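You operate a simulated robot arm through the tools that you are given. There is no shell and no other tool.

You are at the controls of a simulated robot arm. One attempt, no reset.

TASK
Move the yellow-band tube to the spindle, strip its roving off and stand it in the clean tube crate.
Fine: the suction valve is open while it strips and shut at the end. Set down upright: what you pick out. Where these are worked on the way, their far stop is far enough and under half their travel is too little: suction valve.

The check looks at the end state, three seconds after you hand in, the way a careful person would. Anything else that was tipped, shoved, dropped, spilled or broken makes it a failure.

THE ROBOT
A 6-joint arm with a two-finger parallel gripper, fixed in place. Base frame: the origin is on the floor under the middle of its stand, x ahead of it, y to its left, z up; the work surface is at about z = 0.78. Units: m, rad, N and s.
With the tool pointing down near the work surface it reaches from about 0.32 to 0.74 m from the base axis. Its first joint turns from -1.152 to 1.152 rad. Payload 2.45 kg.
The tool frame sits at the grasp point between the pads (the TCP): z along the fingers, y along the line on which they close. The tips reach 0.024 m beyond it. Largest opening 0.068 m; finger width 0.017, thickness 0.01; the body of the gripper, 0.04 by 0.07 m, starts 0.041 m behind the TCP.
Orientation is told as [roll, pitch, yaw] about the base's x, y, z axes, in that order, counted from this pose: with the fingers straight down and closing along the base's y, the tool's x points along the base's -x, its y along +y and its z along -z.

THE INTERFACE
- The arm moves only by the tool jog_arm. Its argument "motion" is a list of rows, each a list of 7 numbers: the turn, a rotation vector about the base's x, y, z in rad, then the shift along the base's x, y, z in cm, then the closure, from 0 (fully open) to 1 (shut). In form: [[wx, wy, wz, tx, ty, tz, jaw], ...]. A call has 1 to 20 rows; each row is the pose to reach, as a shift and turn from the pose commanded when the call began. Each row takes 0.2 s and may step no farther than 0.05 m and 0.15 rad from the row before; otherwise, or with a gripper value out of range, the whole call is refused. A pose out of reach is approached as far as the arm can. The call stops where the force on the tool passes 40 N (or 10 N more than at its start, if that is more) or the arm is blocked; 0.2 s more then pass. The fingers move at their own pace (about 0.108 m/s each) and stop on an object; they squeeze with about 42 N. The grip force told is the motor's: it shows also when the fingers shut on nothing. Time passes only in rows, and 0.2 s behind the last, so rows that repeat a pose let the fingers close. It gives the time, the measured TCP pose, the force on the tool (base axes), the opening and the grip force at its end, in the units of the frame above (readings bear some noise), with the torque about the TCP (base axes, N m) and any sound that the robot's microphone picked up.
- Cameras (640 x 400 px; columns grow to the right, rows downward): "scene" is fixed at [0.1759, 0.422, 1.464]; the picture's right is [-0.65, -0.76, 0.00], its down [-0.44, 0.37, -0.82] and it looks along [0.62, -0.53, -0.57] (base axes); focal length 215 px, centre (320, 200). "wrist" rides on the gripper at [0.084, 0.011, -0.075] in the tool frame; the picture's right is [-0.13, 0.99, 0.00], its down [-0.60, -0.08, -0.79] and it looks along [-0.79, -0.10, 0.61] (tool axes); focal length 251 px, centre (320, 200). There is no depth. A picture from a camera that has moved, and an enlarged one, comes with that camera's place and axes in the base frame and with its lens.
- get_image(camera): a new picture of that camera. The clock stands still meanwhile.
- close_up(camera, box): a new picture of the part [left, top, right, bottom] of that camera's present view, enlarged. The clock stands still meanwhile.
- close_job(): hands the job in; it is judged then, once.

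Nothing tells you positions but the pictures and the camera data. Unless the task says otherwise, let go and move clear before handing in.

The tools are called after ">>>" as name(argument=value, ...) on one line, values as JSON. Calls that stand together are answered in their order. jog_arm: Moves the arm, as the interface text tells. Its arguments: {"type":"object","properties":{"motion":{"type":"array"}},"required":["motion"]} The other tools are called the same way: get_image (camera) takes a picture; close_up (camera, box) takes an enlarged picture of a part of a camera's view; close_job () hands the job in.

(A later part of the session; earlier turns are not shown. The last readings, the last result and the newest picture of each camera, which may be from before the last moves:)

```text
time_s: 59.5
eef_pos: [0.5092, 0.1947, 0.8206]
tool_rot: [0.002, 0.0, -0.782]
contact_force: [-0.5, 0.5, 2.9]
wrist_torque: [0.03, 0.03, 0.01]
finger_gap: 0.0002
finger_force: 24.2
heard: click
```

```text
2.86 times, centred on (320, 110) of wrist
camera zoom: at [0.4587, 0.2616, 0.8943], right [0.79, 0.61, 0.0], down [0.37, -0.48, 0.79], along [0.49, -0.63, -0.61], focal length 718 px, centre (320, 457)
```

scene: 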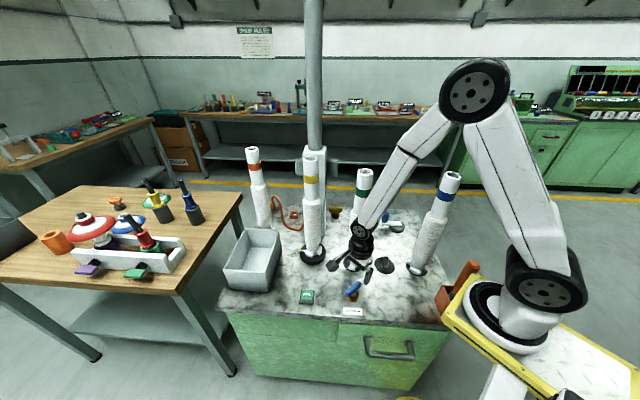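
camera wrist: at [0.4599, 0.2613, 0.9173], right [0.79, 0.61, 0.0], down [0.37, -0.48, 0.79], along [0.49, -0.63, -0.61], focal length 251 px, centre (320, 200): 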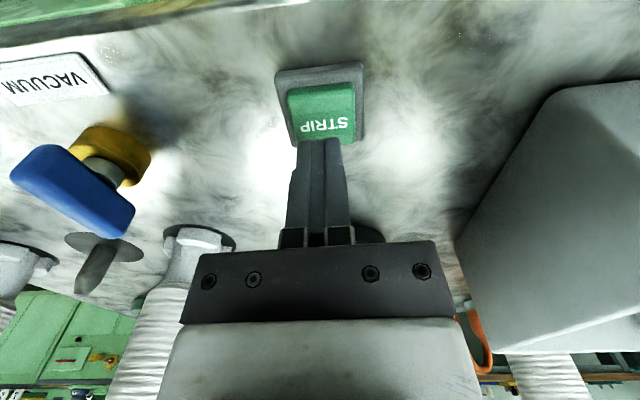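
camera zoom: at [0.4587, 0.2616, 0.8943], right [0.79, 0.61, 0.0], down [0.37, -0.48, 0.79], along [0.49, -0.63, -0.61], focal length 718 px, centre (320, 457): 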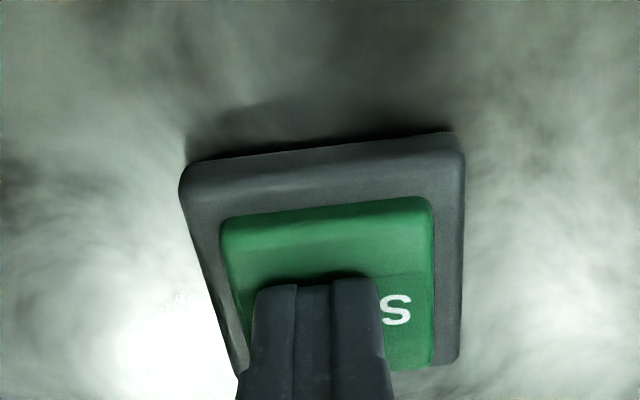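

A click: the button is pressed. I'll lift off it and watch the spindle.

>>> jog_arm(motion=[[0, 0, 0, 0, 0, 1, 1], [0, 0, 0, 0, 0, 3, 1], [0, 0, 0, 0, 0, 5, 1]])

>>> get_image(camera="scene")

>>> close_up(camera="scene", box=[270, 140, 350, 275])

```text
time_s: 60.3
eef_pos: [0.5095, 0.194, 0.869]
tool_rot: [0.001, -0.001, -0.782]
contact_force: [0.3, -0.7, -1.0]
wrist_torque: [-0.02, -0.01, 0.0]
finger_gap: 0.0
finger_force: 23.2
```

```text
taken
```

scene: 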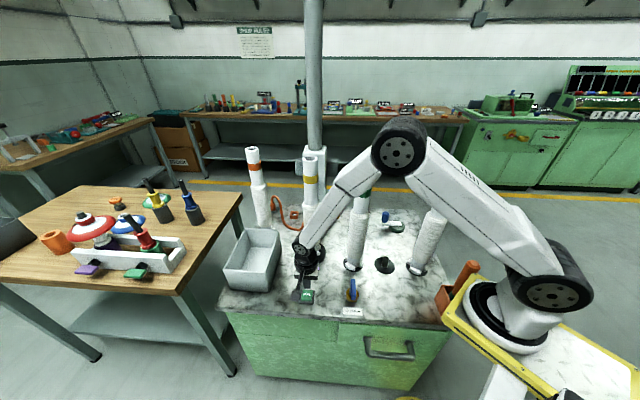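

```text
2.96 times, centred on (310, 208) of scene
camera zoom: at [0.1759, 0.422, 1.464], right [-0.65, -0.76, 0.0], down [-0.44, 0.37, -0.82], along [0.62, -0.53, -0.57], focal length 638 px, centre (350, 178)
```

zoom: 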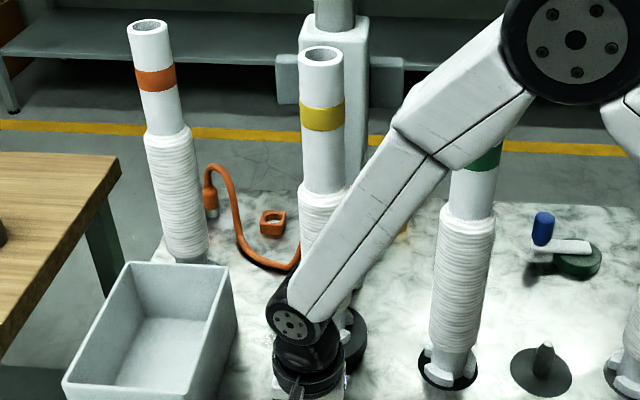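

The roving still shows, and stripping may take time. I'll rise and back off so I can see the spindle, then let some time pass.

>>> jog_arm(motion=[[0, 0, 0, 0, 0, 4, 1], [0, 0, 0, -1, 0, 8, 1], [0, 0, 0, -3, 0, 12, 1], [0, 0, 0, -5, 0, 16, 1], [0, 0, 0, -7, 0, 20, 1], [0, 0, 0, -8, 0, 24, 1], [0, 0, 0, -8, 0, 24, 1]])

>>> get_image(camera="scene")

>>> close_up(camera="scene", box=[270, 140, 370, 275])

```text
time_s: 61.9
eef_pos: [0.4289, 0.1951, 1.112]
tool_rot: [0.002, 0.001, -0.782]
contact_force: [-0.6, -0.3, 1.1]
wrist_torque: [-0.01, -0.03, 0.01]
finger_gap: 0.0
finger_force: 23.5
```

```text
taken
```

scene: 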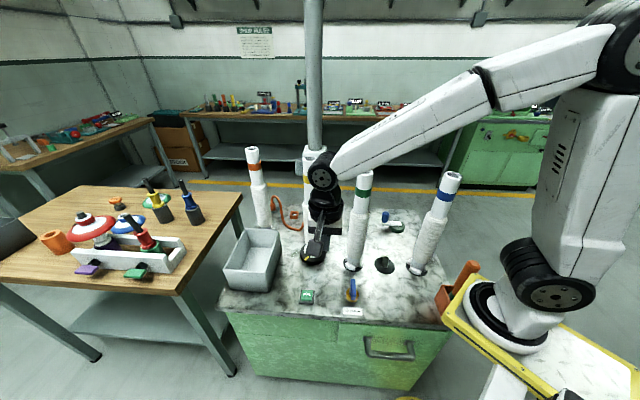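

```text
2.96 times, centred on (320, 208) of scene
camera zoom: at [0.1759, 0.422, 1.464], right [-0.65, -0.76, 0.0], down [-0.44, 0.37, -0.82], along [0.62, -0.53, -0.57], focal length 638 px, centre (320, 178)
```

zoom: 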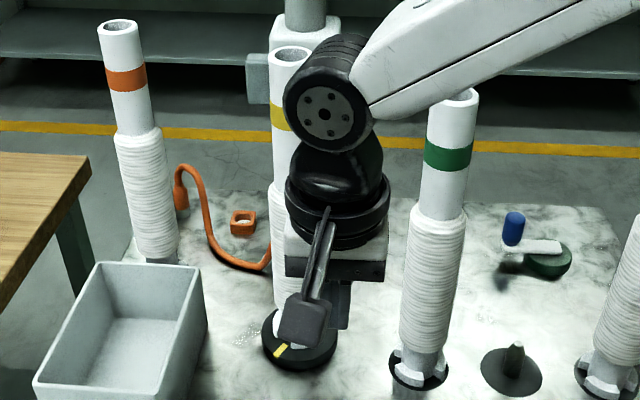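

The yellow mark has moved, so the spindle is turning. I'll raise the arm out of the line of sight and wait.

>>> jog_arm(motion=[[0, 0, 0, 0, 0, 4, 1], [0, 0, 0, 0, 0, 8, 1], [0, 0, 0, 0, 0, 12, 1], [0, 0, 0, 0, 0, 16, 1], [0, 0, 0, 0, -3, 20, 1], [0, 0, 0, 0, -6, 22, 1], [0, 0, 0, 0, -9, 22, 1], [0, 0, 0, 0, -12, 22, 1], [0, 0, 0, 0, -15, 22, 1]])

>>> get_image(camera="scene")

>>> close_up(camera="scene", box=[270, 140, 370, 275])

```text
time_s: 63.9
eef_pos: [0.4287, 0.0442, 1.3299]
tool_rot: [0.002, -0.001, -0.782]
contact_force: [0.4, -0.3, 0.7]
wrist_torque: [-0.01, -0.01, 0.02]
finger_gap: 0.0
finger_force: 23.9
```

```text
taken
```

scene: 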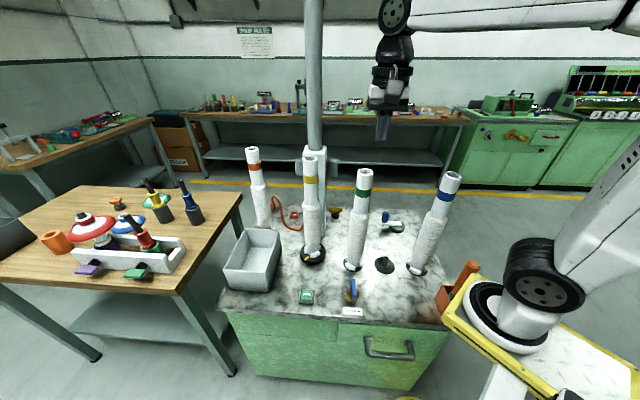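

```text
2.96 times, centred on (320, 208) of scene
camera zoom: at [0.1759, 0.422, 1.464], right [-0.65, -0.76, 0.0], down [-0.44, 0.37, -0.82], along [0.62, -0.53, -0.57], focal length 638 px, centre (320, 178)
```

zoom: 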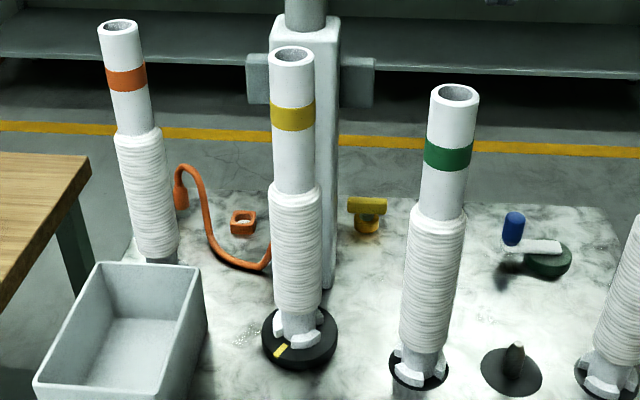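

The mark seems to be at the same place as 2 s ago. I'll zoom in and wait a little to see whether it's still turning.

>>> close_up(camera="scene", box=[290, 225, 340, 270])

>>> jog_arm(motion=[[0, 0, 0, 0, 0, 0, 1], [0, 0, 0, 0, 0, 0, 1], [0, 0, 0, 0, 0, 0, 1]])

>>> close_up(camera="scene", box=[290, 225, 340, 270])

```text
8.89 times, centred on (315, 248) of scene
camera zoom: at [0.1759, 0.422, 1.464], right [-0.65, -0.76, 0.0], down [-0.44, 0.37, -0.82], along [0.62, -0.53, -0.57], focal length 1914 px, centre (364, -222)
```

zoom: 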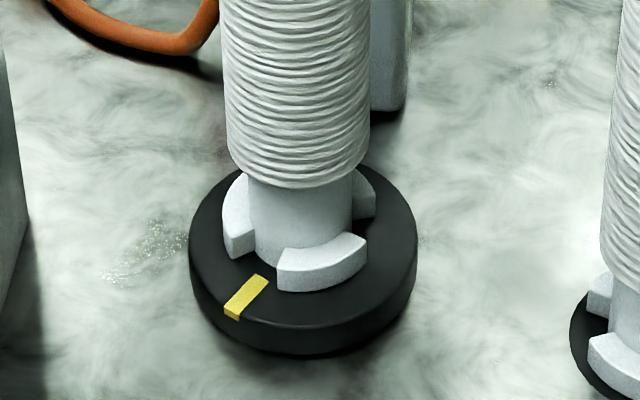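

```text
time_s: 64.7
eef_pos: [0.4292, 0.0448, 1.3302]
tool_rot: [-0.001, 0.001, -0.783]
contact_force: [-0.5, -0.1, -0.3]
wrist_torque: [0.01, 0.01, 0.02]
finger_gap: 0.0002
finger_force: 24.1
```

```text
8.89 times, centred on (315, 248) of scene
camera zoom: at [0.1759, 0.422, 1.464], right [-0.65, -0.76, 0.0], down [-0.44, 0.37, -0.82], along [0.62, -0.53, -0.57], focal length 1914 px, centre (364, -222)
```

zoom: 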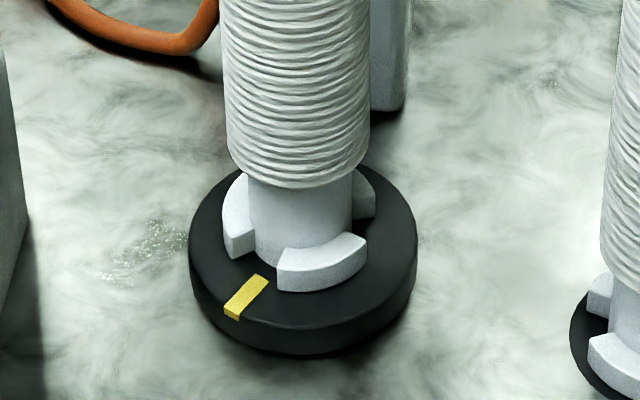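

The spindle turned part of a revolution along with the tube, then stopped with the roving still on. The button probably has to be held down while it strips, so I'll go back and hold it this time.

>>> jog_arm(motion=[[0, 0, 0, 0, 4, -2, 1], [0, 0, 0, 0, 8, -5, 1], [0, 0, 0, 0, 12, -8, 1], [0, 0, 0, 0, 15.1, -12, 1], [0, 0, 0, 0, 15.1, -16.5, 1], [0, 0, 0, 1, 15.1, -20.8, 1], [0, 0, 0, 3, 15.1, -25, 1], [0, 0, 0, 5, 15.1, -29, 1], [0, 0, 0, 7, 15.1, -33, 1], [0, 0, 0, 8, 15.1, -37.4, 1], [0, 0, 0, 8, 15.1, -41.8, 1], [0, 0, 0, 8, 15.1, -46, 1], [0, 0, 0, 8, 15.1, -46, 1]])

>>> get_image(camera="wrist")

>>> get_image(camera="scene")

```text
refused: row 4 steps farther than a row can; nothing moved
```

```text
taken
camera wrist: at [0.3785, 0.1119, 1.404], right [0.79, 0.61, 0.0], down [0.37, -0.48, 0.79], along [0.49, -0.63, -0.61], focal length 251 px, centre (320, 200)
```

wrist: 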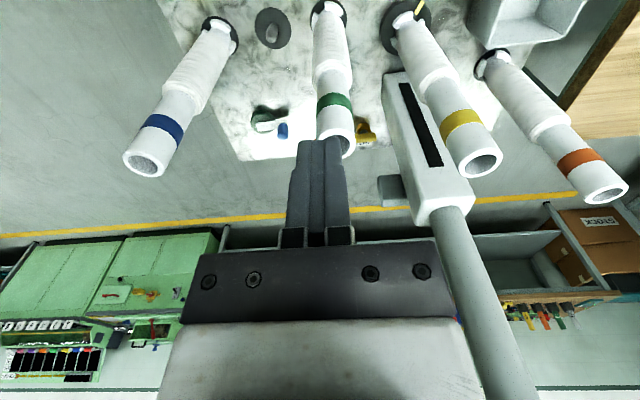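

```text
taken
```

scene: 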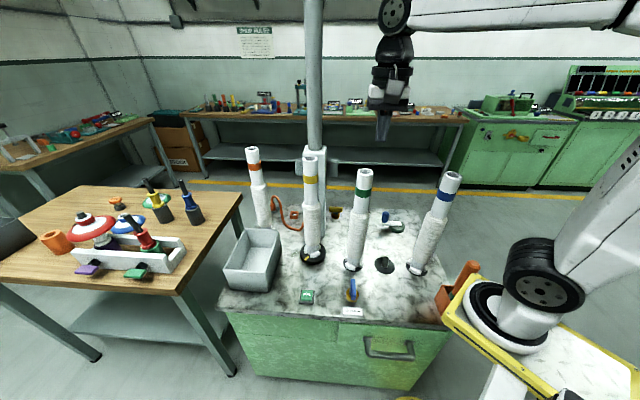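

One step was a hair too long, so nothing moved. I'll repeat with a shorter step.

>>> jog_arm(motion=[[0, 0, 0, 0, 4, -2, 1], [0, 0, 0, 0, 8, -4.5, 1], [0, 0, 0, 0, 12, -7, 1], [0, 0, 0, 0, 15.1, -10, 1], [0, 0, 0, 0, 15.1, -14.5, 1], [0, 0, 0, 0.5, 15.1, -19, 1], [0, 0, 0, 2, 15.1, -23.3, 1], [0, 0, 0, 3.5, 15.1, -27.6, 1], [0, 0, 0, 5, 15.1, -31.9, 1], [0, 0, 0, 6.5, 15.1, -36.2, 1], [0, 0, 0, 8, 15.1, -40.4, 1], [0, 0, 0, 8, 15.1, -44.5, 1], [0, 0, 0, 8, 15.1, -46, 1], [0, 0, 0, 8, 15.1, -46, 1]])

>>> get_image(camera="wrist")

>>> get_image(camera="scene")

```text
time_s: 67.7
eef_pos: [0.5096, 0.1956, 0.8695]
tool_rot: [0.001, 0.0, -0.783]
contact_force: [-1.0, 0.3, 0.6]
wrist_torque: [0.02, -0.04, -0.01]
finger_gap: 0.0
finger_force: 24.0
```

```text
taken
camera wrist: at [0.4592, 0.2628, 0.9441], right [0.79, 0.61, 0.0], down [0.37, -0.48, 0.79], along [0.49, -0.63, -0.61], focal length 251 px, centre (320, 200)
```

wrist: 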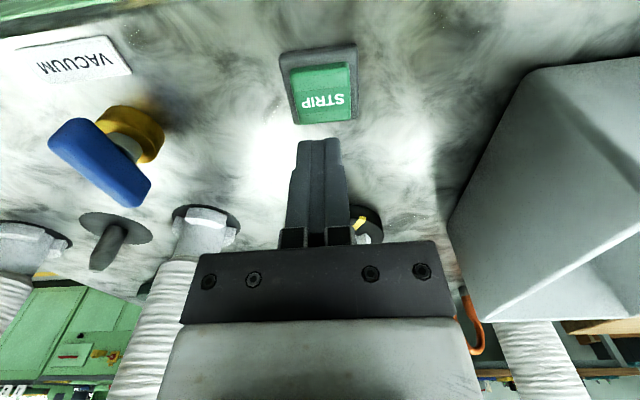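

```text
taken
```

scene: 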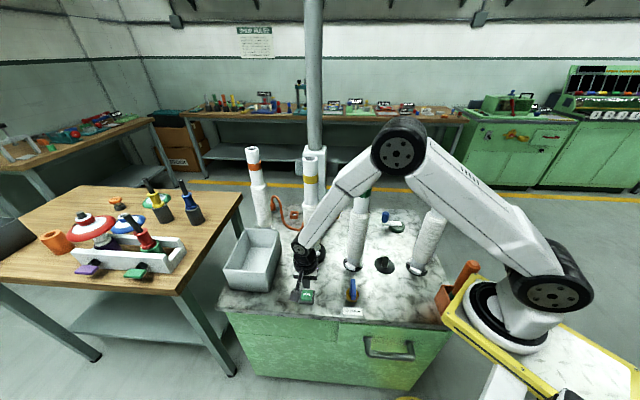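

I'm back above the button. I'll press and hold it, checking the spindle after about 2 s.

>>> jog_arm(motion=[[0, 0, 0, 0, 0, -1.5, 1], [0, 0, 0, 0, 0, -3, 1], [0, 0, 0, 0, 0, -4.2, 1], [0, 0, 0, 0, 0, -4.7, 1], [0, 0, 0, 0, 0, -5, 1], [0, 0, 0, 0, 0, -5, 1], [0, 0, 0, 0, 0, -5, 1], [0, 0, 0, 0, 0, -5, 1], [0, 0, 0, 0, 0, -5, 1], [0, 0, 0, 0, 0, -5, 1], [0, 0, 0, 0, 0, -5, 1], [0, 0, 0, 0, 0, -5, 1], [0, 0, 0, 0, 0, -5, 1], [0, 0, 0, 0, 0, -5, 1], [0, 0, 0, 0, 0, -5, 1]])

>>> close_up(camera="scene", box=[270, 140, 350, 275])

>>> close_up(camera="wrist", box=[260, 40, 420, 260])

```text
time_s: 70.9
eef_pos: [0.5097, 0.1947, 0.8205]
tool_rot: [0.002, 0.001, -0.783]
contact_force: [1.0, 0.8, 1.5]
wrist_torque: [0.04, 0.02, 0.01]
finger_gap: 0.0
finger_force: 23.2
heard: click
```

```text
2.96 times, centred on (310, 208) of scene
camera zoom: at [0.1759, 0.422, 1.464], right [-0.65, -0.76, 0.0], down [-0.44, 0.37, -0.82], along [0.62, -0.53, -0.57], focal length 638 px, centre (350, 178)
```

zoom: 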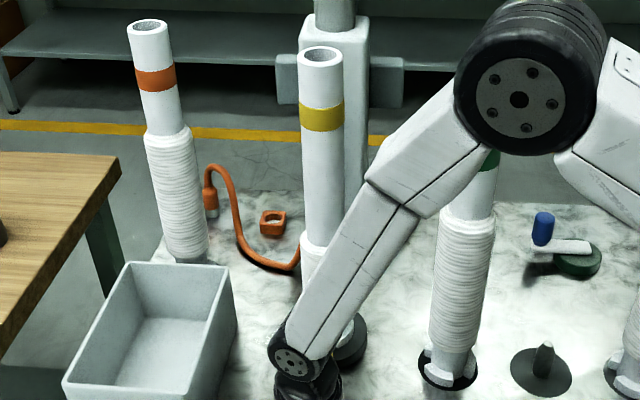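

```text
1.82 times, centred on (340, 150) of wrist
camera zoom: at [0.4591, 0.2628, 0.8944], right [0.79, 0.61, 0.0], down [0.37, -0.48, 0.79], along [0.49, -0.63, -0.61], focal length 457 px, centre (284, 291)
```

zoom: 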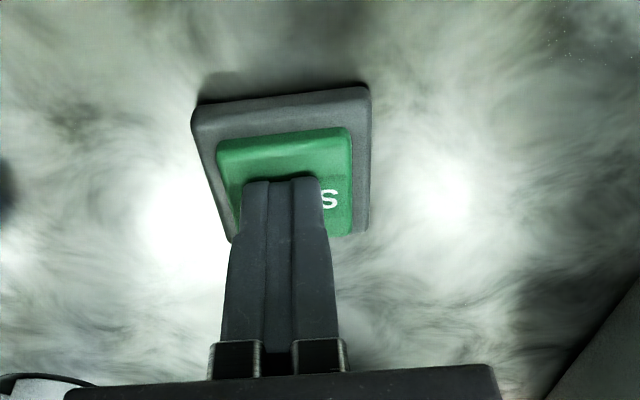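

Holding works: the roving's top edge has moved down a long way. I'll keep holding the button.

>>> jog_arm(motion=[[0, 0, 0, 0, 0, 0, 1], [0, 0, 0, 0, 0, 0, 1], [0, 0, 0, 0, 0, 0, 1], [0, 0, 0, 0, 0, 0, 1], [0, 0, 0, 0, 0, 0, 1], [0, 0, 0, 0, 0, 0, 1], [0, 0, 0, 0, 0, 0, 1], [0, 0, 0, 0, 0, 0, 1], [0, 0, 0, 0, 0, 0, 1], [0, 0, 0, 0, 0, 0, 1], [0, 0, 0, 0, 0, 0, 1], [0, 0, 0, 0, 0, 0, 1], [0, 0, 0, 0, 0, 0, 1], [0, 0, 0, 0, 0, 0, 1], [0, 0, 0, 0, 0, 0, 1]])

>>> close_up(camera="scene", box=[270, 140, 350, 275])

```text
time_s: 74.1
eef_pos: [0.5094, 0.1954, 0.8193]
tool_rot: [0.002, 0.0, -0.782]
contact_force: [1.0, -0.3, 1.8]
wrist_torque: [-0.03, -0.03, -0.01]
finger_gap: 0.0001
finger_force: 23.9
```

```text
2.96 times, centred on (310, 208) of scene
camera zoom: at [0.1759, 0.422, 1.464], right [-0.65, -0.76, 0.0], down [-0.44, 0.37, -0.82], along [0.62, -0.53, -0.57], focal length 638 px, centre (350, 178)
```

zoom: 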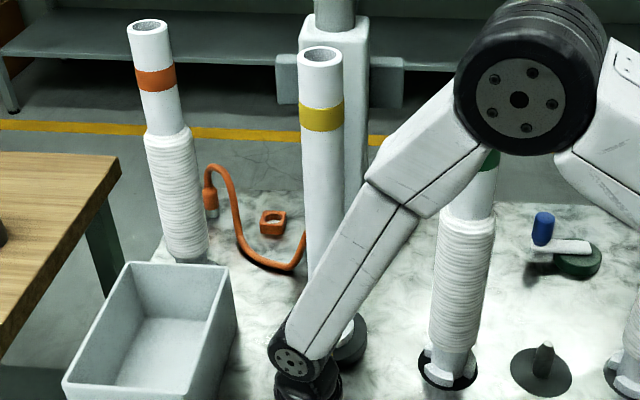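

>>> jog_arm(motion=[[0, 0, 0, 0, 0, 0, 1], [0, 0, 0, 0, 0, 0, 1], [0, 0, 0, 0, 0, 0, 1], [0, 0, 0, 0, 0, 0, 1], [0, 0, 0, 0, 0, 0, 1], [0, 0, 0, 0, 0, 0, 1], [0, 0, 0, 0, 0, 0, 1], [0, 0, 0, 0, 0, 0, 1], [0, 0, 0, 0, 0, 0, 1], [0, 0, 0, 0, 0, 0, 1], [0, 0, 0, 0, 0, 0, 1], [0, 0, 0, 0, 0, 0, 1], [0, 0, 0, 0, 0, 0, 1], [0, 0, 0, 0, 0, 0, 1], [0, 0, 0, 0, 0, 0, 1], [0, 0, 0, 0, 0, 0, 1], [0, 0, 0, 0, 0, 0, 1], [0, 0, 0, 0, 0, 0, 1], [0, 0, 0, 0, 0, 0, 1], [0, 0, 0, 0, 0, 0, 1]])

>>> close_up(camera="scene", box=[290, 200, 350, 270])

```text
time_s: 78.3
eef_pos: [0.5104, 0.1961, 0.8207]
tool_rot: [0.002, 0.0, -0.781]
contact_force: [0.5, 0.2, 2.1]
wrist_torque: [-0.03, 0.02, 0.0]
finger_gap: 0.0
finger_force: 23.9
```

```text
5.71 times, centred on (320, 235) of scene
camera zoom: at [0.1759, 0.422, 1.464], right [-0.65, -0.76, 0.0], down [-0.44, 0.37, -0.82], along [0.62, -0.53, -0.57], focal length 1231 px, centre (320, 0)
```

zoom: 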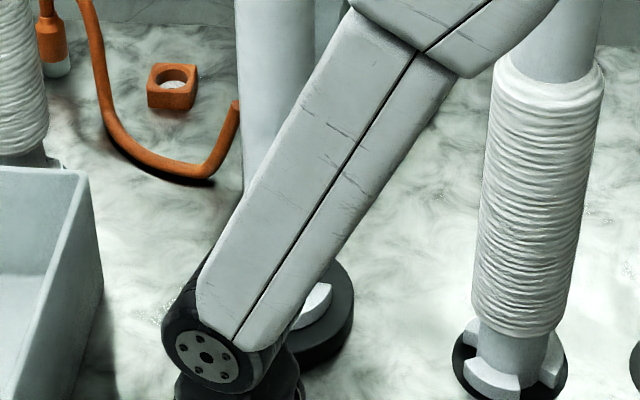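

I can't see roving any more past the forearm. I'll hold 2 s longer, then lift up and verify.

>>> jog_arm(motion=[[0, 0, 0, 0, 0, 0, 1], [0, 0, 0, 0, 0, 0, 1], [0, 0, 0, 0, 0, 0, 1], [0, 0, 0, 0, 0, 0, 1], [0, 0, 0, 0, 0, 0, 1], [0, 0, 0, 0, 0, 0, 1], [0, 0, 0, 0, 0, 0, 1]])

>>> close_up(camera="scene", box=[290, 200, 350, 270])

```text
time_s: 79.9
eef_pos: [0.5105, 0.1956, 0.8213]
tool_rot: [0.002, 0.002, -0.783]
contact_force: [-0.3, 0.1, 1.4]
wrist_torque: [0.06, 0.0, -0.03]
finger_gap: 0.0
finger_force: 23.8
```

```text
5.71 times, centred on (320, 235) of scene
camera zoom: at [0.1759, 0.422, 1.464], right [-0.65, -0.76, 0.0], down [-0.44, 0.37, -0.82], along [0.62, -0.53, -0.57], focal length 1231 px, centre (320, 0)
```

zoom: 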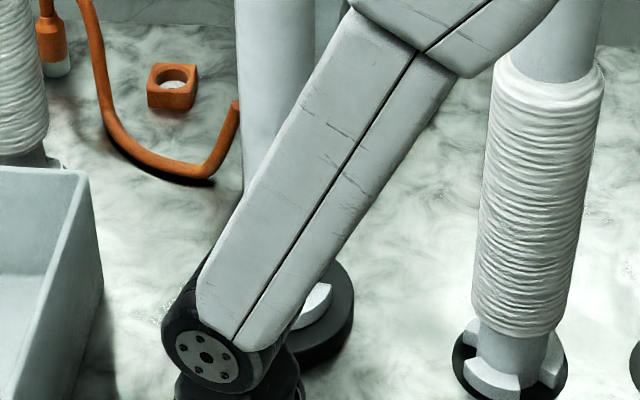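

The spindle has stopped by itself even with the button held, so stripping looks finished. I'll lift off and check the tube.

>>> jog_arm(motion=[[0, 0, 0, 0, 0, 1, 1], [0, 0, 0, 0, 0, 4, 1], [0, 0, 0, 0, 0, 8, 1], [0, 0, 0, -1.5, 0, 12, 1], [0, 0, 0, -3, 0, 16, 1], [0, 0, 0, -4.5, 0, 20, 1], [0, 0, 0, -6, 0, 24, 1], [0, 0, 0, -8, 0, 28, 1], [0, 0, 0, -8, -3, 31.5, 1], [0, 0, 0, -8, -6, 35, 1], [0, 0, 0, -8, -9, 38.5, 1], [0, 0, 0, -8, -12, 42, 1], [0, 0, 0, -8, -12, 42, 1]])

>>> get_image(camera="scene")

>>> close_up(camera="scene", box=[270, 140, 370, 275])

>>> close_up(camera="scene", box=[290, 225, 340, 270])

```text
time_s: 82.7
eef_pos: [0.4293, 0.0761, 1.2393]
tool_rot: [0.0, 0.001, -0.784]
contact_force: [-1.1, 0.1, 1.0]
wrist_torque: [-0.02, -0.07, 0.02]
finger_gap: 0.0
finger_force: 23.2
```

```text
taken
```

scene: 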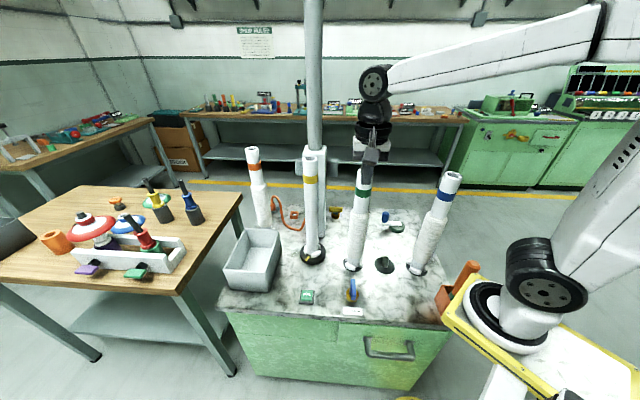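

```text
2.96 times, centred on (320, 208) of scene
camera zoom: at [0.1759, 0.422, 1.464], right [-0.65, -0.76, 0.0], down [-0.44, 0.37, -0.82], along [0.62, -0.53, -0.57], focal length 638 px, centre (320, 178)
```

zoom: 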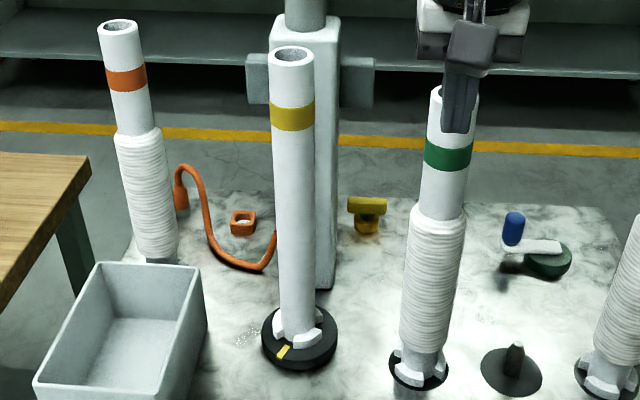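

```text
8.89 times, centred on (315, 248) of scene
camera zoom: at [0.1759, 0.422, 1.464], right [-0.65, -0.76, 0.0], down [-0.44, 0.37, -0.82], along [0.62, -0.53, -0.57], focal length 1914 px, centre (364, -222)
```

zoom: 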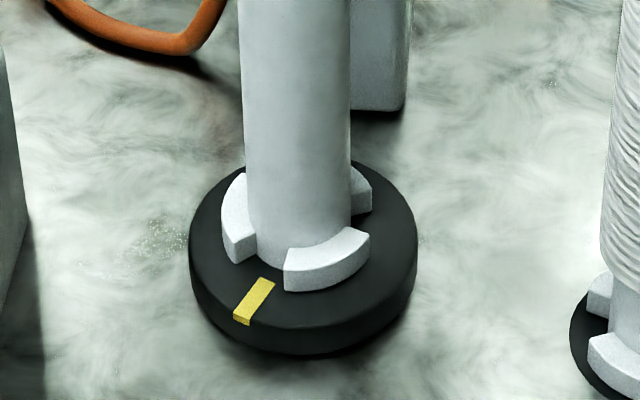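

The yellow-band tube is fully stripped and standing upright. Next I'll shut the suction valve by descending over it again; the handle now lies along 135° and my current yaw matches.

>>> jog_arm(motion=[[0, 0, 0, -0.5, 0, -3, 0], [0, 0, 0, -1, 0.05, -7, 0], [0, 0, 0, -1, 0.05, -11, 0], [0, 0, 0, -1, 0.05, -15, 0], [0, 0, 0, -1, 0.05, -19, 0], [0, 0, 0, -1, 0.05, -23, 0], [0, 0, 0, -1, 0.05, -27, 0], [0, 0, 0, -1, 0.05, -31, 0], [0, 0, 0, -1, 0.05, -31, 0]])

>>> get_image(camera="wrist")

```text
time_s: 84.7
eef_pos: [0.42, 0.076, 0.9289]
tool_rot: [0.002, -0.001, -0.781]
contact_force: [0.3, 0.5, -0.3]
wrist_torque: [0.0, 0.01, 0.0]
finger_gap: 0.0681
finger_force: 0.1
```

```text
taken
camera wrist: at [0.3695, 0.143, 1.003], right [0.79, 0.61, 0.0], down [0.37, -0.48, 0.79], along [0.49, -0.63, -0.61], focal length 251 px, centre (320, 200)
```

wrist: 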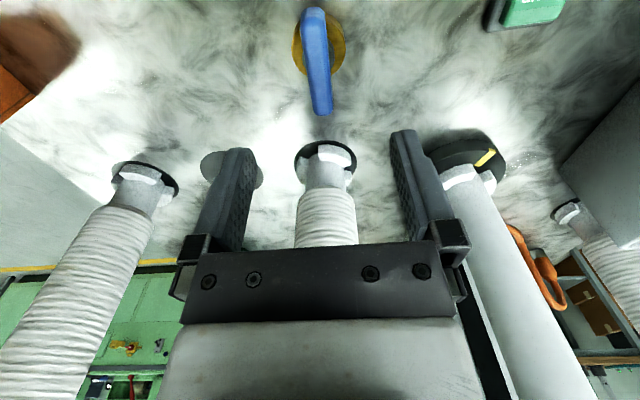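

I'm centred over the handle. I'll descend and grip it as before.

>>> jog_arm(motion=[[0, 0, 0, -0.1, 0.1, -2.5, 0], [0, 0, 0, -0.1, 0.1, -5, 0], [0, 0, 0, -0.1, 0.1, -7, 0], [0, 0, 0, -0.1, 0.1, -8.2, 0], [0, 0, 0, -0.1, 0.1, -8.75, 0], [0, 0, 0, -0.1, 0.1, -8.75, 0]])

>>> close_up(camera="wrist", box=[220, 60, 420, 250])

```text
time_s: 86.1
eef_pos: [0.4194, 0.0775, 0.8417]
tool_rot: [0.003, -0.001, -0.781]
contact_force: [-0.2, 0.6, -0.6]
wrist_torque: [0.01, 0.0, 0.03]
finger_gap: 0.0678
finger_force: 0.0
```

```text
2.11 times, centred on (320, 155) of wrist
camera zoom: at [0.3676, 0.1439, 0.9163], right [0.79, 0.61, 0.0], down [0.37, -0.48, 0.79], along [0.49, -0.63, -0.61], focal length 529 px, centre (320, 295)
```

zoom: 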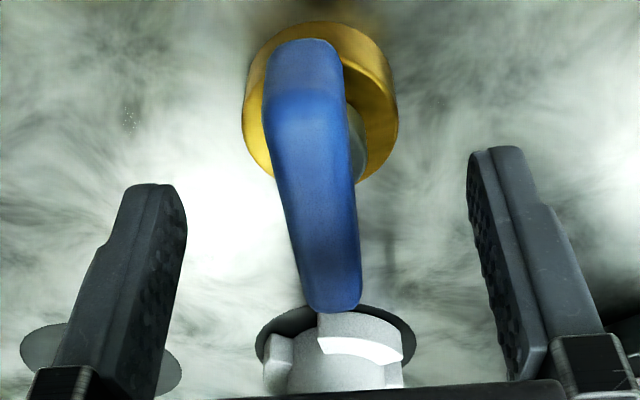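

>>> jog_arm(motion=[[0, 0, 0, 0, 0, 0, 0.3], [0, 0, 0, 0, 0, 0, 0.6], [0, 0, 0, 0, 0, 0, 0.72], [0, 0, 0, 0, 0, 0, 0.8], [0, 0, 0, 0, 0, 0, 1], [0, 0, 0, 0, 0, 0, 1]])

```text
time_s: 87.5
eef_pos: [0.418, 0.0759, 0.8418]
tool_rot: [0.002, 0.0, -0.784]
contact_force: [-0.4, 0.1, -0.1]
wrist_torque: [-0.13, 0.09, -0.17]
finger_gap: 0.0159
finger_force: 35.1
```

The handle is gripped with no preload. I'll turn it clockwise toward shut.

>>> jog_arm(motion=[[0, 0, -0.08, 0, 0, 0, 1], [0, 0, -0.16, 0, 0, 0, 1], [0, 0, -0.24, 0, 0, 0, 1], [0, 0, -0.32, 0, 0, 0, 1], [0, 0, -0.4, 0, 0, 0, 1], [0, 0, -0.4, 0, 0, 0, 1]])

```text
time_s: 88.9
eef_pos: [0.4184, 0.078, 0.8427]
tool_rot: [0.002, -0.001, -1.183]
contact_force: [3.3, 3.7, -7.8]
wrist_torque: [0.09, 0.22, -0.03]
finger_gap: 0.0163
finger_force: 34.9
```

>>> jog_arm(motion=[[0, 0, -0.08, 0.01, 0.01, -0.02, 1], [0, 0, -0.16, 0.02, 0.02, -0.02, 1], [0, 0, -0.24, 0.02, 0.02, -0.02, 1], [0, 0, -0.32, 0.02, 0.02, -0.02, 1], [0, 0, -0.4, 0.02, 0.02, -0.02, 1], [0, 0, -0.4, 0.02, 0.02, -0.02, 1]])

>>> get_image(camera="wrist")

>>> close_up(camera="scene", box=[285, 220, 405, 320])

```text
time_s: 90.3
eef_pos: [0.4185, 0.0768, 0.8418]
tool_rot: [0.002, -0.001, -1.584]
contact_force: [4.8, -3.3, -8.2]
wrist_torque: [-0.11, 0.06, -0.05]
finger_gap: 0.0159
finger_force: 35.2
```

```text
taken
camera wrist: at [0.4319, 0.1611, 0.9165], right [0.99, -0.14, 0.0], down [-0.09, -0.6, 0.79], along [-0.11, -0.78, -0.61], focal length 251 px, centre (320, 200)
```

wrist: 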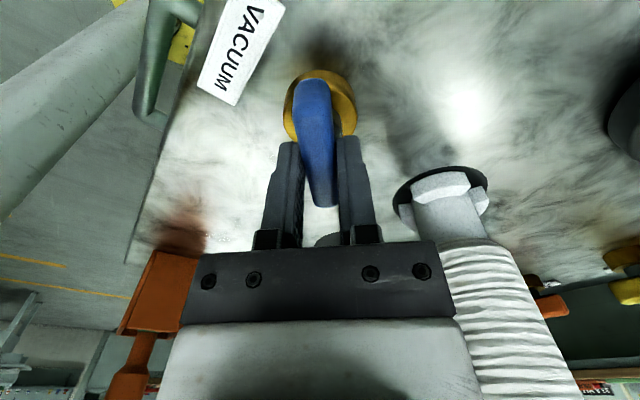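

```text
4.00 times, centred on (345, 270) of scene
camera zoom: at [0.1762, 0.422, 1.464], right [-0.65, -0.76, 0.0], down [-0.44, 0.37, -0.82], along [0.62, -0.53, -0.57], focal length 861 px, centre (220, -80)
```

zoom: 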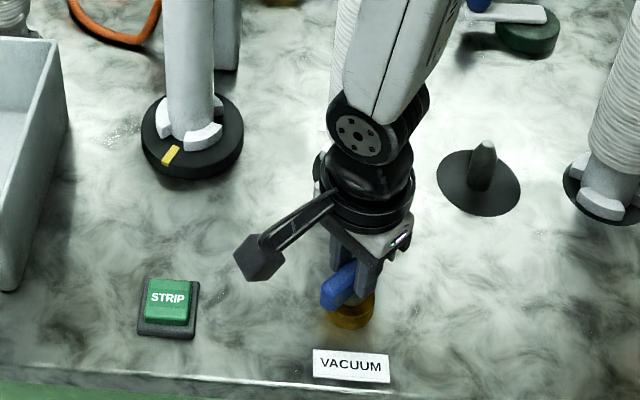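

Halfway there with low forces. I'll continue the turn toward the shut stop.

>>> jog_arm(motion=[[0, 0, -0.08, 0.02, -0.01, -0.03, 1], [0, 0, -0.16, 0.03, -0.02, -0.03, 1], [0, 0, -0.24, 0.03, -0.02, -0.03, 1], [0, 0, -0.32, 0.03, -0.02, -0.03, 1], [0, 0, -0.4, 0.03, -0.02, -0.03, 1], [0, 0, -0.4, 0.03, -0.02, -0.03, 1]])

```text
time_s: 91.7
eef_pos: [0.4195, 0.0771, 0.8425]
tool_rot: [0.002, 0.002, -1.984]
contact_force: [2.0, -2.4, 10.3]
wrist_torque: [-0.81, 0.54, -0.05]
finger_gap: 0.0158
finger_force: 34.8
```

>>> jog_arm(motion=[[0, 0, -0.08, 0.01, -0.01, 0.02, 1], [0, 0, -0.16, 0.01, -0.01, 0.02, 1], [0, 0, -0.24, 0.01, -0.01, 0.02, 1], [0, 0, -0.32, 0.01, -0.01, 0.02, 1], [0, 0, -0.37, 0.01, -0.01, 0.02, 1], [0, 0, -0.37, 0.01, -0.01, 0.02, 1]])

>>> close_up(camera="wrist", box=[220, 60, 420, 250])

```text
time_s: 93.1
eef_pos: [0.4182, 0.0765, 0.8427]
tool_rot: [0.002, 0.003, -2.353]
contact_force: [-1.7, 6.9, 6.8]
wrist_torque: [0.68, -0.28, -0.03]
finger_gap: 0.0157
finger_force: 35.3
```

```text
2.11 times, centred on (320, 155) of wrist
camera zoom: at [0.4872, 0.129, 0.9166], right [0.61, -0.79, 0.0], down [-0.48, -0.37, 0.79], along [-0.63, -0.49, -0.61], focal length 529 px, centre (320, 295)
```

zoom: 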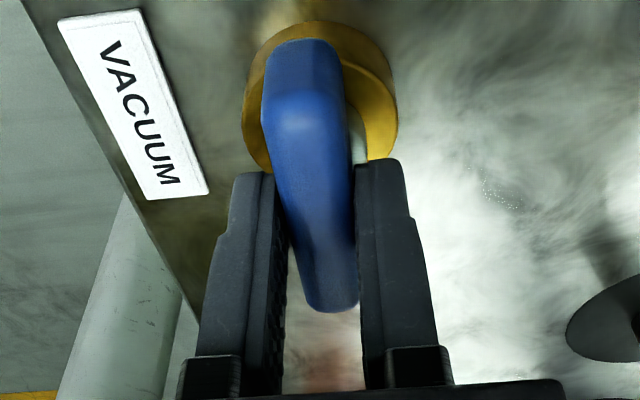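

The handle is back parallel to its label. I'll nudge slightly to make sure it's on the shut stop.

>>> jog_arm(motion=[[0, 0, -0.05, 0, 0, 0, 1], [0, 0, -0.1, 0, 0, 0, 1], [0, 0, -0.1, 0, 0, 0, 1]])

```text
time_s: 93.9
eef_pos: [0.4192, 0.077, 0.8415]
tool_rot: [0.002, 0.001, -2.452]
contact_force: [0.9, -0.5, 6.9]
wrist_torque: [-0.19, 0.25, 0.83]
finger_gap: 0.0173
finger_force: 36.0
```

Torque confirms the shut stop. I'll relax, release and rise.

>>> jog_arm(motion=[[0, 0, 0.09, 0, 0, 0, 1], [0, 0, 0.09, 0, 0, 0, 0.6], [0, 0, 0.09, 0, 0, 0, 0], [0, 0, 0.09, 0, 0, 0, 0], [0, 0, 0.09, 0, 0, 2, 0], [0, 0, 0.09, 0, 0, 5, 0], [0, 0, 0.09, 0, 0, 9, 0], [0, 0, 0.09, 0, 0, 9, 0]])

>>> close_up(camera="scene", box=[285, 220, 405, 320])

>>> get_image(camera="wrist")

```text
time_s: 95.7
eef_pos: [0.4176, 0.0746, 0.9342]
tool_rot: [0.001, 0.0, -2.363]
contact_force: [0.0, 0.0, 0.4]
wrist_torque: [0.02, -0.01, 0.02]
finger_gap: 0.0681
finger_force: 0.0
```

```text
4.00 times, centred on (345, 270) of scene
camera zoom: at [0.1759, 0.422, 1.464], right [-0.65, -0.76, 0.0], down [-0.44, 0.37, -0.82], along [0.62, -0.53, -0.57], focal length 861 px, centre (220, -80)
```

zoom: 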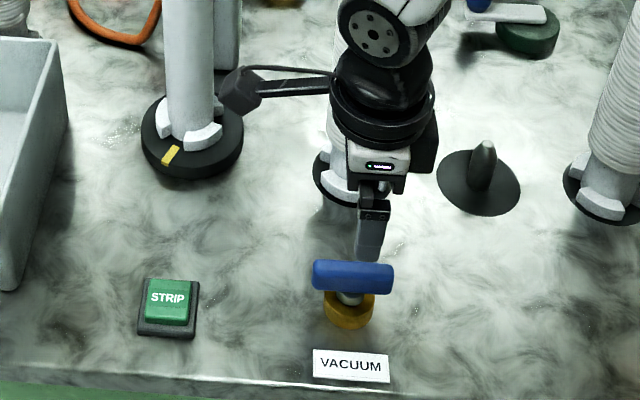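

```text
taken
camera wrist: at [0.4866, 0.1278, 1.0072], right [0.6, -0.8, 0.0], down [-0.49, -0.37, 0.79], along [-0.63, -0.48, -0.61], focal length 251 px, centre (320, 200)
```

wrist: 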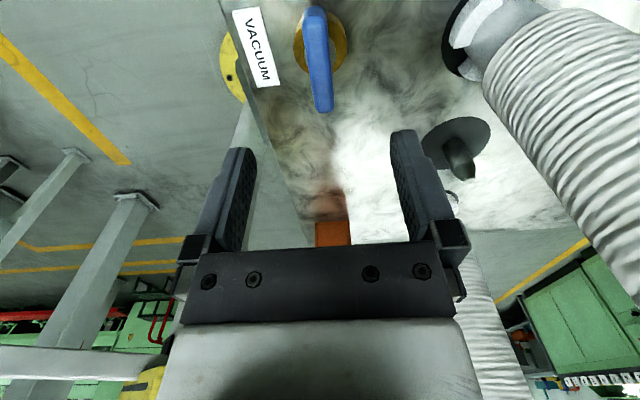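

The valve is shut, with its handle parallel to the label as at the start. I'll rise and unwind the gripper, then look into the crate from above before fetching the tube.

>>> jog_arm(motion=[[0, 0, 0.1, 0, 0, 4, 0], [0, 0, 0.23, 0, 0, 8.5, 0], [0, 0, 0.36, 0, 0, 13, 0], [0, 0, 0.49, 0, 0, 17.5, 0], [0, 0, 0.62, 0, 0, 22, 0], [0, 0, 0.75, 0, 0, 26.5, 0], [0, 0, 0.88, 0, 0, 31, 0], [0, 0, 1.01, 0, 0, 35.5, 0], [0, 0, 1.14, 0, 0, 39.5, 0], [0, 0, 1.27, 0, 0, 39.5, 0], [0, 0, 1.4, 0, 0, 39.5, 0], [0, 0, 1.5, 0, 0, 39.5, 0]])

>>> jog_arm(motion=[[0, 0, 0.13, 1.5, 1, 0, 0], [0, 0, 0.26, 4, 2.5, 0, 0], [0, 0, 0.39, 7, 4.5, 0, 0], [0, 0, 0.52, 10, 6.5, 0, 0], [0, 0, 0.65, 12, 8, 0, 0], [0, 0, 0.78, 14, 9.5, 0, 0], [0, 0, 0.9, 15, 10.5, 0, 0], [0, 0, 1.03, 15, 11.5, 0, 0], [0, 0, 1.16, 15, 12, 0, 0], [0, 0, 1.16, 15, 12, 0, 0]])

>>> get_image(camera="wrist")

>>> get_image(camera="scene")

```text
time_s: 98.3
eef_pos: [0.4181, 0.0762, 1.327]
tool_rot: [0.002, 0.002, -0.861]
contact_force: [0.4, -1.0, -0.7]
wrist_torque: [0.0, 0.01, 0.01]
finger_gap: 0.0679
finger_force: 0.1
```

```text
time_s: 100.5
eef_pos: [0.5688, 0.1974, 1.3263]
tool_rot: [0.002, 0.0, 0.299]
contact_force: [0.0, 1.0, -0.3]
wrist_torque: [-0.01, 0.03, -0.03]
finger_gap: 0.0679
finger_force: 0.1
```

```text
taken
camera wrist: at [0.4864, 0.1827, 1.4012], right [-0.17, 0.99, 0.0], down [0.6, 0.1, 0.79], along [0.78, 0.13, -0.61], focal length 251 px, centre (320, 200)
```

wrist: 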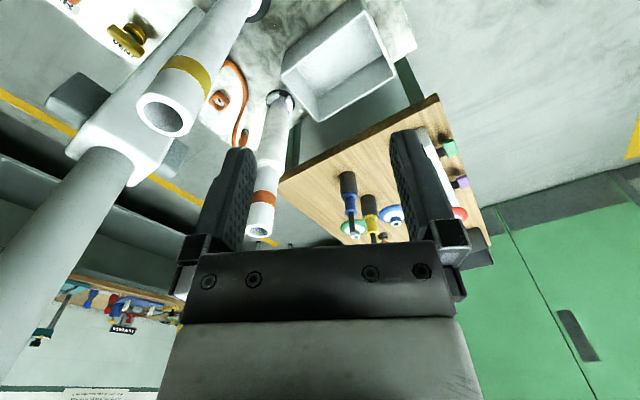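

```text
taken
```

scene: 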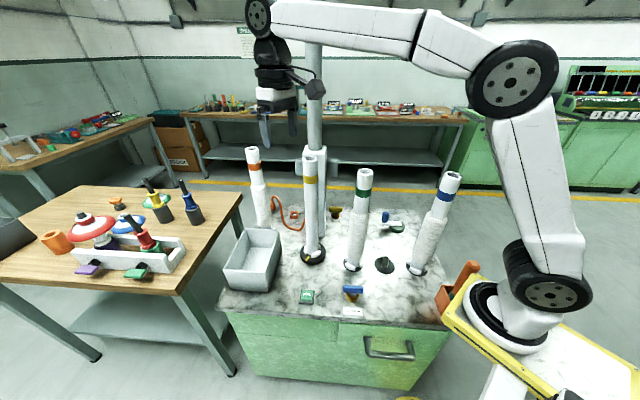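

>>> close_up(camera="wrist", box=[270, 0, 410, 130])

>>> close_up(camera="scene", box=[215, 215, 295, 300])

```text
3.08 times, centred on (340, 65) of wrist
camera zoom: at [0.4864, 0.1827, 1.4012], right [-0.17, 0.99, 0.0], down [0.6, 0.1, 0.79], along [0.78, 0.13, -0.61], focal length 774 px, centre (258, 615)
```

zoom: 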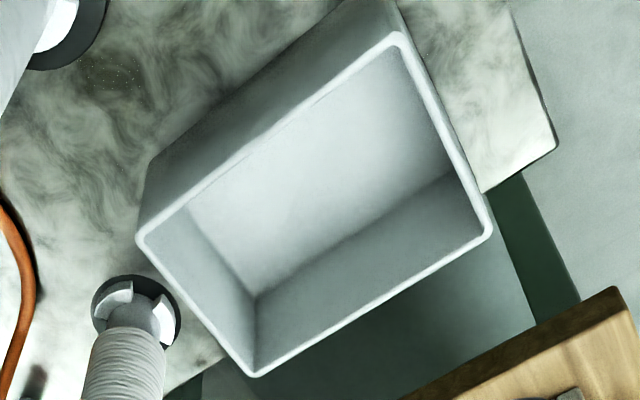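

```text
4.71 times, centred on (255, 258) of scene
camera zoom: at [0.1759, 0.422, 1.464], right [-0.65, -0.76, 0.0], down [-0.44, 0.37, -0.82], along [0.62, -0.53, -0.57], focal length 1014 px, centre (626, -71)
```

zoom: 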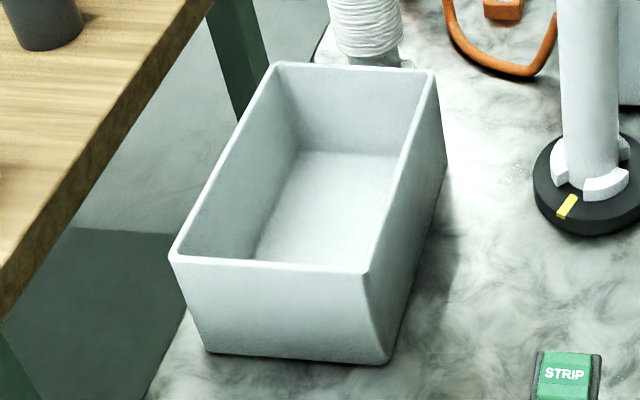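

The crate's inside is roughly centred at (0.727, 0.259), rotated 45°, with its floor near z = 0.79 and its rim near 0.886. That's near the edge of reach, so I'll test it empty-handed at the heights I'd need.

>>> jog_arm(motion=[[0, 0, 0, 3, 2, 0, 0], [0, 0, 0, 6, 4, 0, 0], [0, 0, 0, 9, 6, 0, 0], [0, 0, 0, 11.4, 8.1, 0, 0], [0, 0, 0, 13, 8.1, 0, 0], [0, 0, 0, 14.5, 8.1, 0, 0], [0, 0, 0, 16, 8.1, 0, 0], [0, 0, 0, 16, 8.1, 0, 0]])

```text
time_s: 102.3
eef_pos: [0.6362, 0.2447, 1.3029]
tool_rot: [0.003, 0.0, 0.297]
contact_force: [0.5, 0.0, 1.1]
wrist_torque: [-0.01, 0.01, -0.01]
finger_gap: 0.0682
finger_force: 0.2
out of reach, approached as far as the arm can: row 2, 3, 4, 5, 6, 7, 8
```

At z = 1.30 the reach ends at about r = 0.68. It should extend farther at lower heights, so I'll test at z ≈ 1.17, which is the release height.

>>> jog_arm(motion=[[0, 0, 0, -1.5, 0, -4, 0], [0, 0, 0, -3, 0, -8, 0], [0, 0, 0, -4.6, 0, -12, 0], [0, 0, 0, -4.6, 0, -15.6, 0], [0, 0, 0, -4.6, 0, -15.6, 0]])

```text
time_s: 103.5
eef_pos: [0.5909, 0.2456, 1.1456]
tool_rot: [0.002, -0.001, 0.296]
contact_force: [0.1, 0.4, -1.6]
wrist_torque: [-0.01, 0.01, -0.03]
finger_gap: 0.0682
finger_force: 0.0
```

>>> jog_arm(motion=[[0, 0, 0, 3, 1, 0.7, 0], [0, 0, 0, 6, 2, 1.4, 0], [0, 0, 0, 9.2, 3.2, 2, 0], [0, 0, 0, 9.2, 3.2, 2, 0]])

>>> get_image(camera="scene")

```text
time_s: 104.5
eef_pos: [0.6814, 0.2778, 1.1641]
tool_rot: [0.002, 0.003, 0.296]
contact_force: [-0.1, -0.3, 0.6]
wrist_torque: [0.01, 0.03, 0.0]
finger_gap: 0.0679
finger_force: 0.0
```

```text
taken
```

scene: 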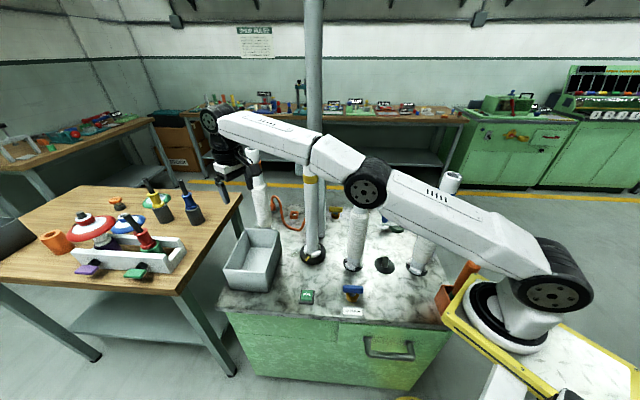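

The release position is reachable at z = 1.164. Carrying the tube in over the rim needs a TCP height of about 1.27, so I'll test how high I can go at this spot.

>>> jog_arm(motion=[[0, 0, 0, 0, 0, 2, 0], [0, 0, 0, 0, 0, 4, 0], [0, 0, 0, 0, 0, 6, 0], [0, 0, 0, 0, 0, 8, 0], [0, 0, 0, 0, 0, 10.5, 0], [0, 0, 0, 0, 0, 10.5, 0]])

```text
time_s: 105.9
eef_pos: [0.6583, 0.2674, 1.2408]
tool_rot: [0.001, 0.001, 0.297]
contact_force: [0.0, -0.1, -0.4]
wrist_torque: [0.04, -0.01, 0.0]
finger_gap: 0.0683
finger_force: 0.1
out of reach, approached as far as the arm can: row 1, 2, 3, 4, 5, 6
```

Upright entry over the rim is just beyond reach. If I tilt the tool outward about 20° while the tube stays vertical between the flat pads, the wrist sits closer in and the crate becomes reachable. I'll first retract and square the yaw.

>>> jog_arm(motion=[[0, 0, -0.06, -2.5, -1.5, 2, 0], [0, 0, -0.12, -5, -3.5, 4.5, 0], [0, 0, -0.18, -7, -5, 7, 0], [0, 0, -0.24, -9, -7, 9, 0], [0, 0, -0.297, -9, -9.5, 9, 0], [0, 0, -0.297, -9, -13, 9, 0], [0, 0, -0.297, -9, -16.5, 9, 0], [0, 0, -0.297, -8, -20, 9, 0], [0, 0, -0.297, -8, -20, 9, 0]])

>>> get_image(camera="wrist")

```text
time_s: 107.9
eef_pos: [0.5773, 0.0667, 1.3295]
tool_rot: [0.002, 0.0, 0.0]
contact_force: [0.5, 0.1, 0.3]
wrist_torque: [-0.02, 0.03, 0.02]
finger_gap: 0.0681
finger_force: 0.1
```

```text
taken
camera wrist: at [0.4953, 0.0772, 1.4043], right [0.13, 0.99, 0.0], down [0.6, -0.08, 0.79], along [0.79, -0.1, -0.61], focal length 251 px, centre (320, 200)
```

wrist: 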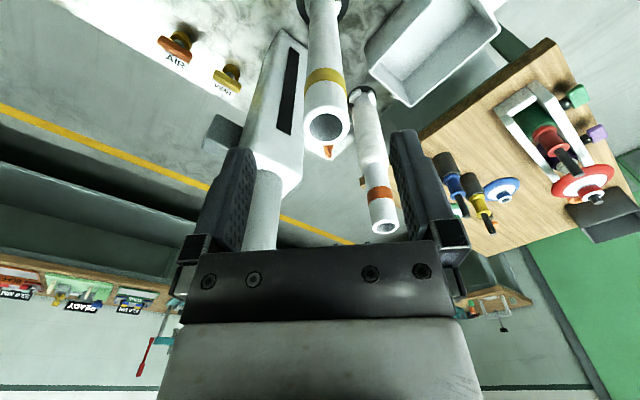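

The stripped tube's top is at about (0.640, 0.064). I'll tilt the tool outward by 0.35 rad here, well above everything, and check.

>>> jog_arm(motion=[[0, -0.12, 0, 0, 0, 0, 0], [0, -0.24, 0, 0, 0, 0, 0], [0, -0.35, 0, 0, 0, 0, 0], [0, -0.35, 0, 0, 0, 0, 0]])

>>> get_image(camera="wrist")

>>> get_image(camera="scene")

```text
time_s: 108.9
eef_pos: [0.5776, 0.0674, 1.3299]
tool_rot: [0.001, -0.35, 0.0]
contact_force: [-0.4, 0.4, 0.9]
wrist_torque: [0.0, 0.05, 0.01]
finger_gap: 0.0679
finger_force: 0.1
```

```text
taken
camera wrist: at [0.4752, 0.0778, 1.3708], right [0.12, 0.99, 0.05], down [0.29, -0.08, 0.95], along [0.95, -0.1, -0.3], focal length 251 px, centre (320, 200)
```

wrist: 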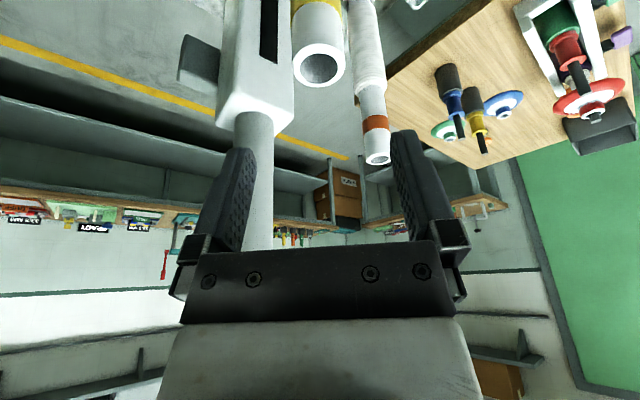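

```text
taken
```

scene: 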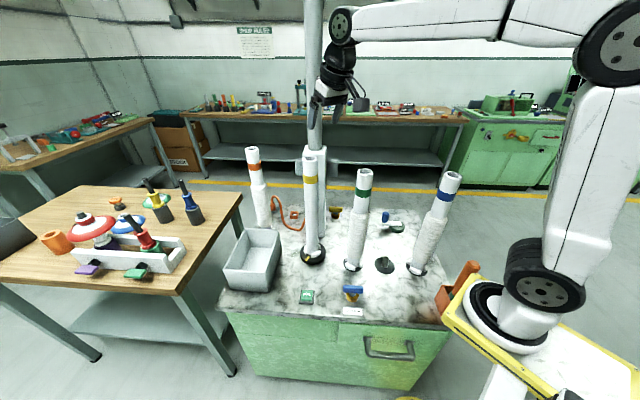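

The tilt is fine. Now I'll move above the tube and check alignment.

>>> jog_arm(motion=[[0, 0, 0, 2.1, -0.1, -2, 0], [0, 0, 0, 4.2, -0.25, -4.5, 0], [0, 0, 0, 6.3, -0.35, -7, 0], [0, 0, 0, 6.3, -0.35, -8, 0], [0, 0, 0, 6.3, -0.35, -8, 0]])

>>> get_image(camera="wrist")

>>> close_up(camera="scene", box=[270, 90, 370, 200])

```text
time_s: 110.1
eef_pos: [0.6422, 0.0636, 1.2501]
tool_rot: [0.001, -0.35, 0.0]
contact_force: [-0.3, -0.3, -0.6]
wrist_torque: [0.01, -0.02, 0.0]
finger_gap: 0.0682
finger_force: 0.0
```

```text
taken
camera wrist: at [0.5385, 0.0746, 1.2904], right [0.12, 0.99, 0.05], down [0.3, -0.08, 0.95], along [0.95, -0.1, -0.3], focal length 251 px, centre (320, 200)
```

wrist: 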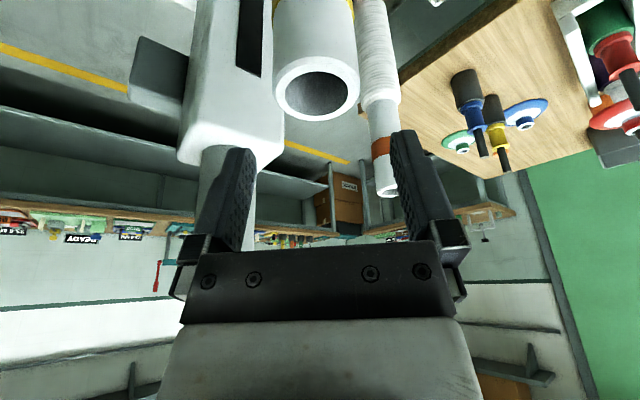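

```text
3.64 times, centred on (320, 145) of scene
camera zoom: at [0.1759, 0.422, 1.464], right [-0.65, -0.76, 0.0], down [-0.44, 0.37, -0.82], along [0.62, -0.53, -0.57], focal length 783 px, centre (320, 400)
```

zoom: 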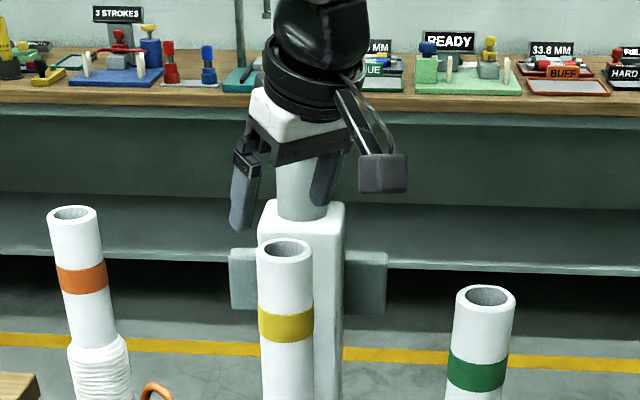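

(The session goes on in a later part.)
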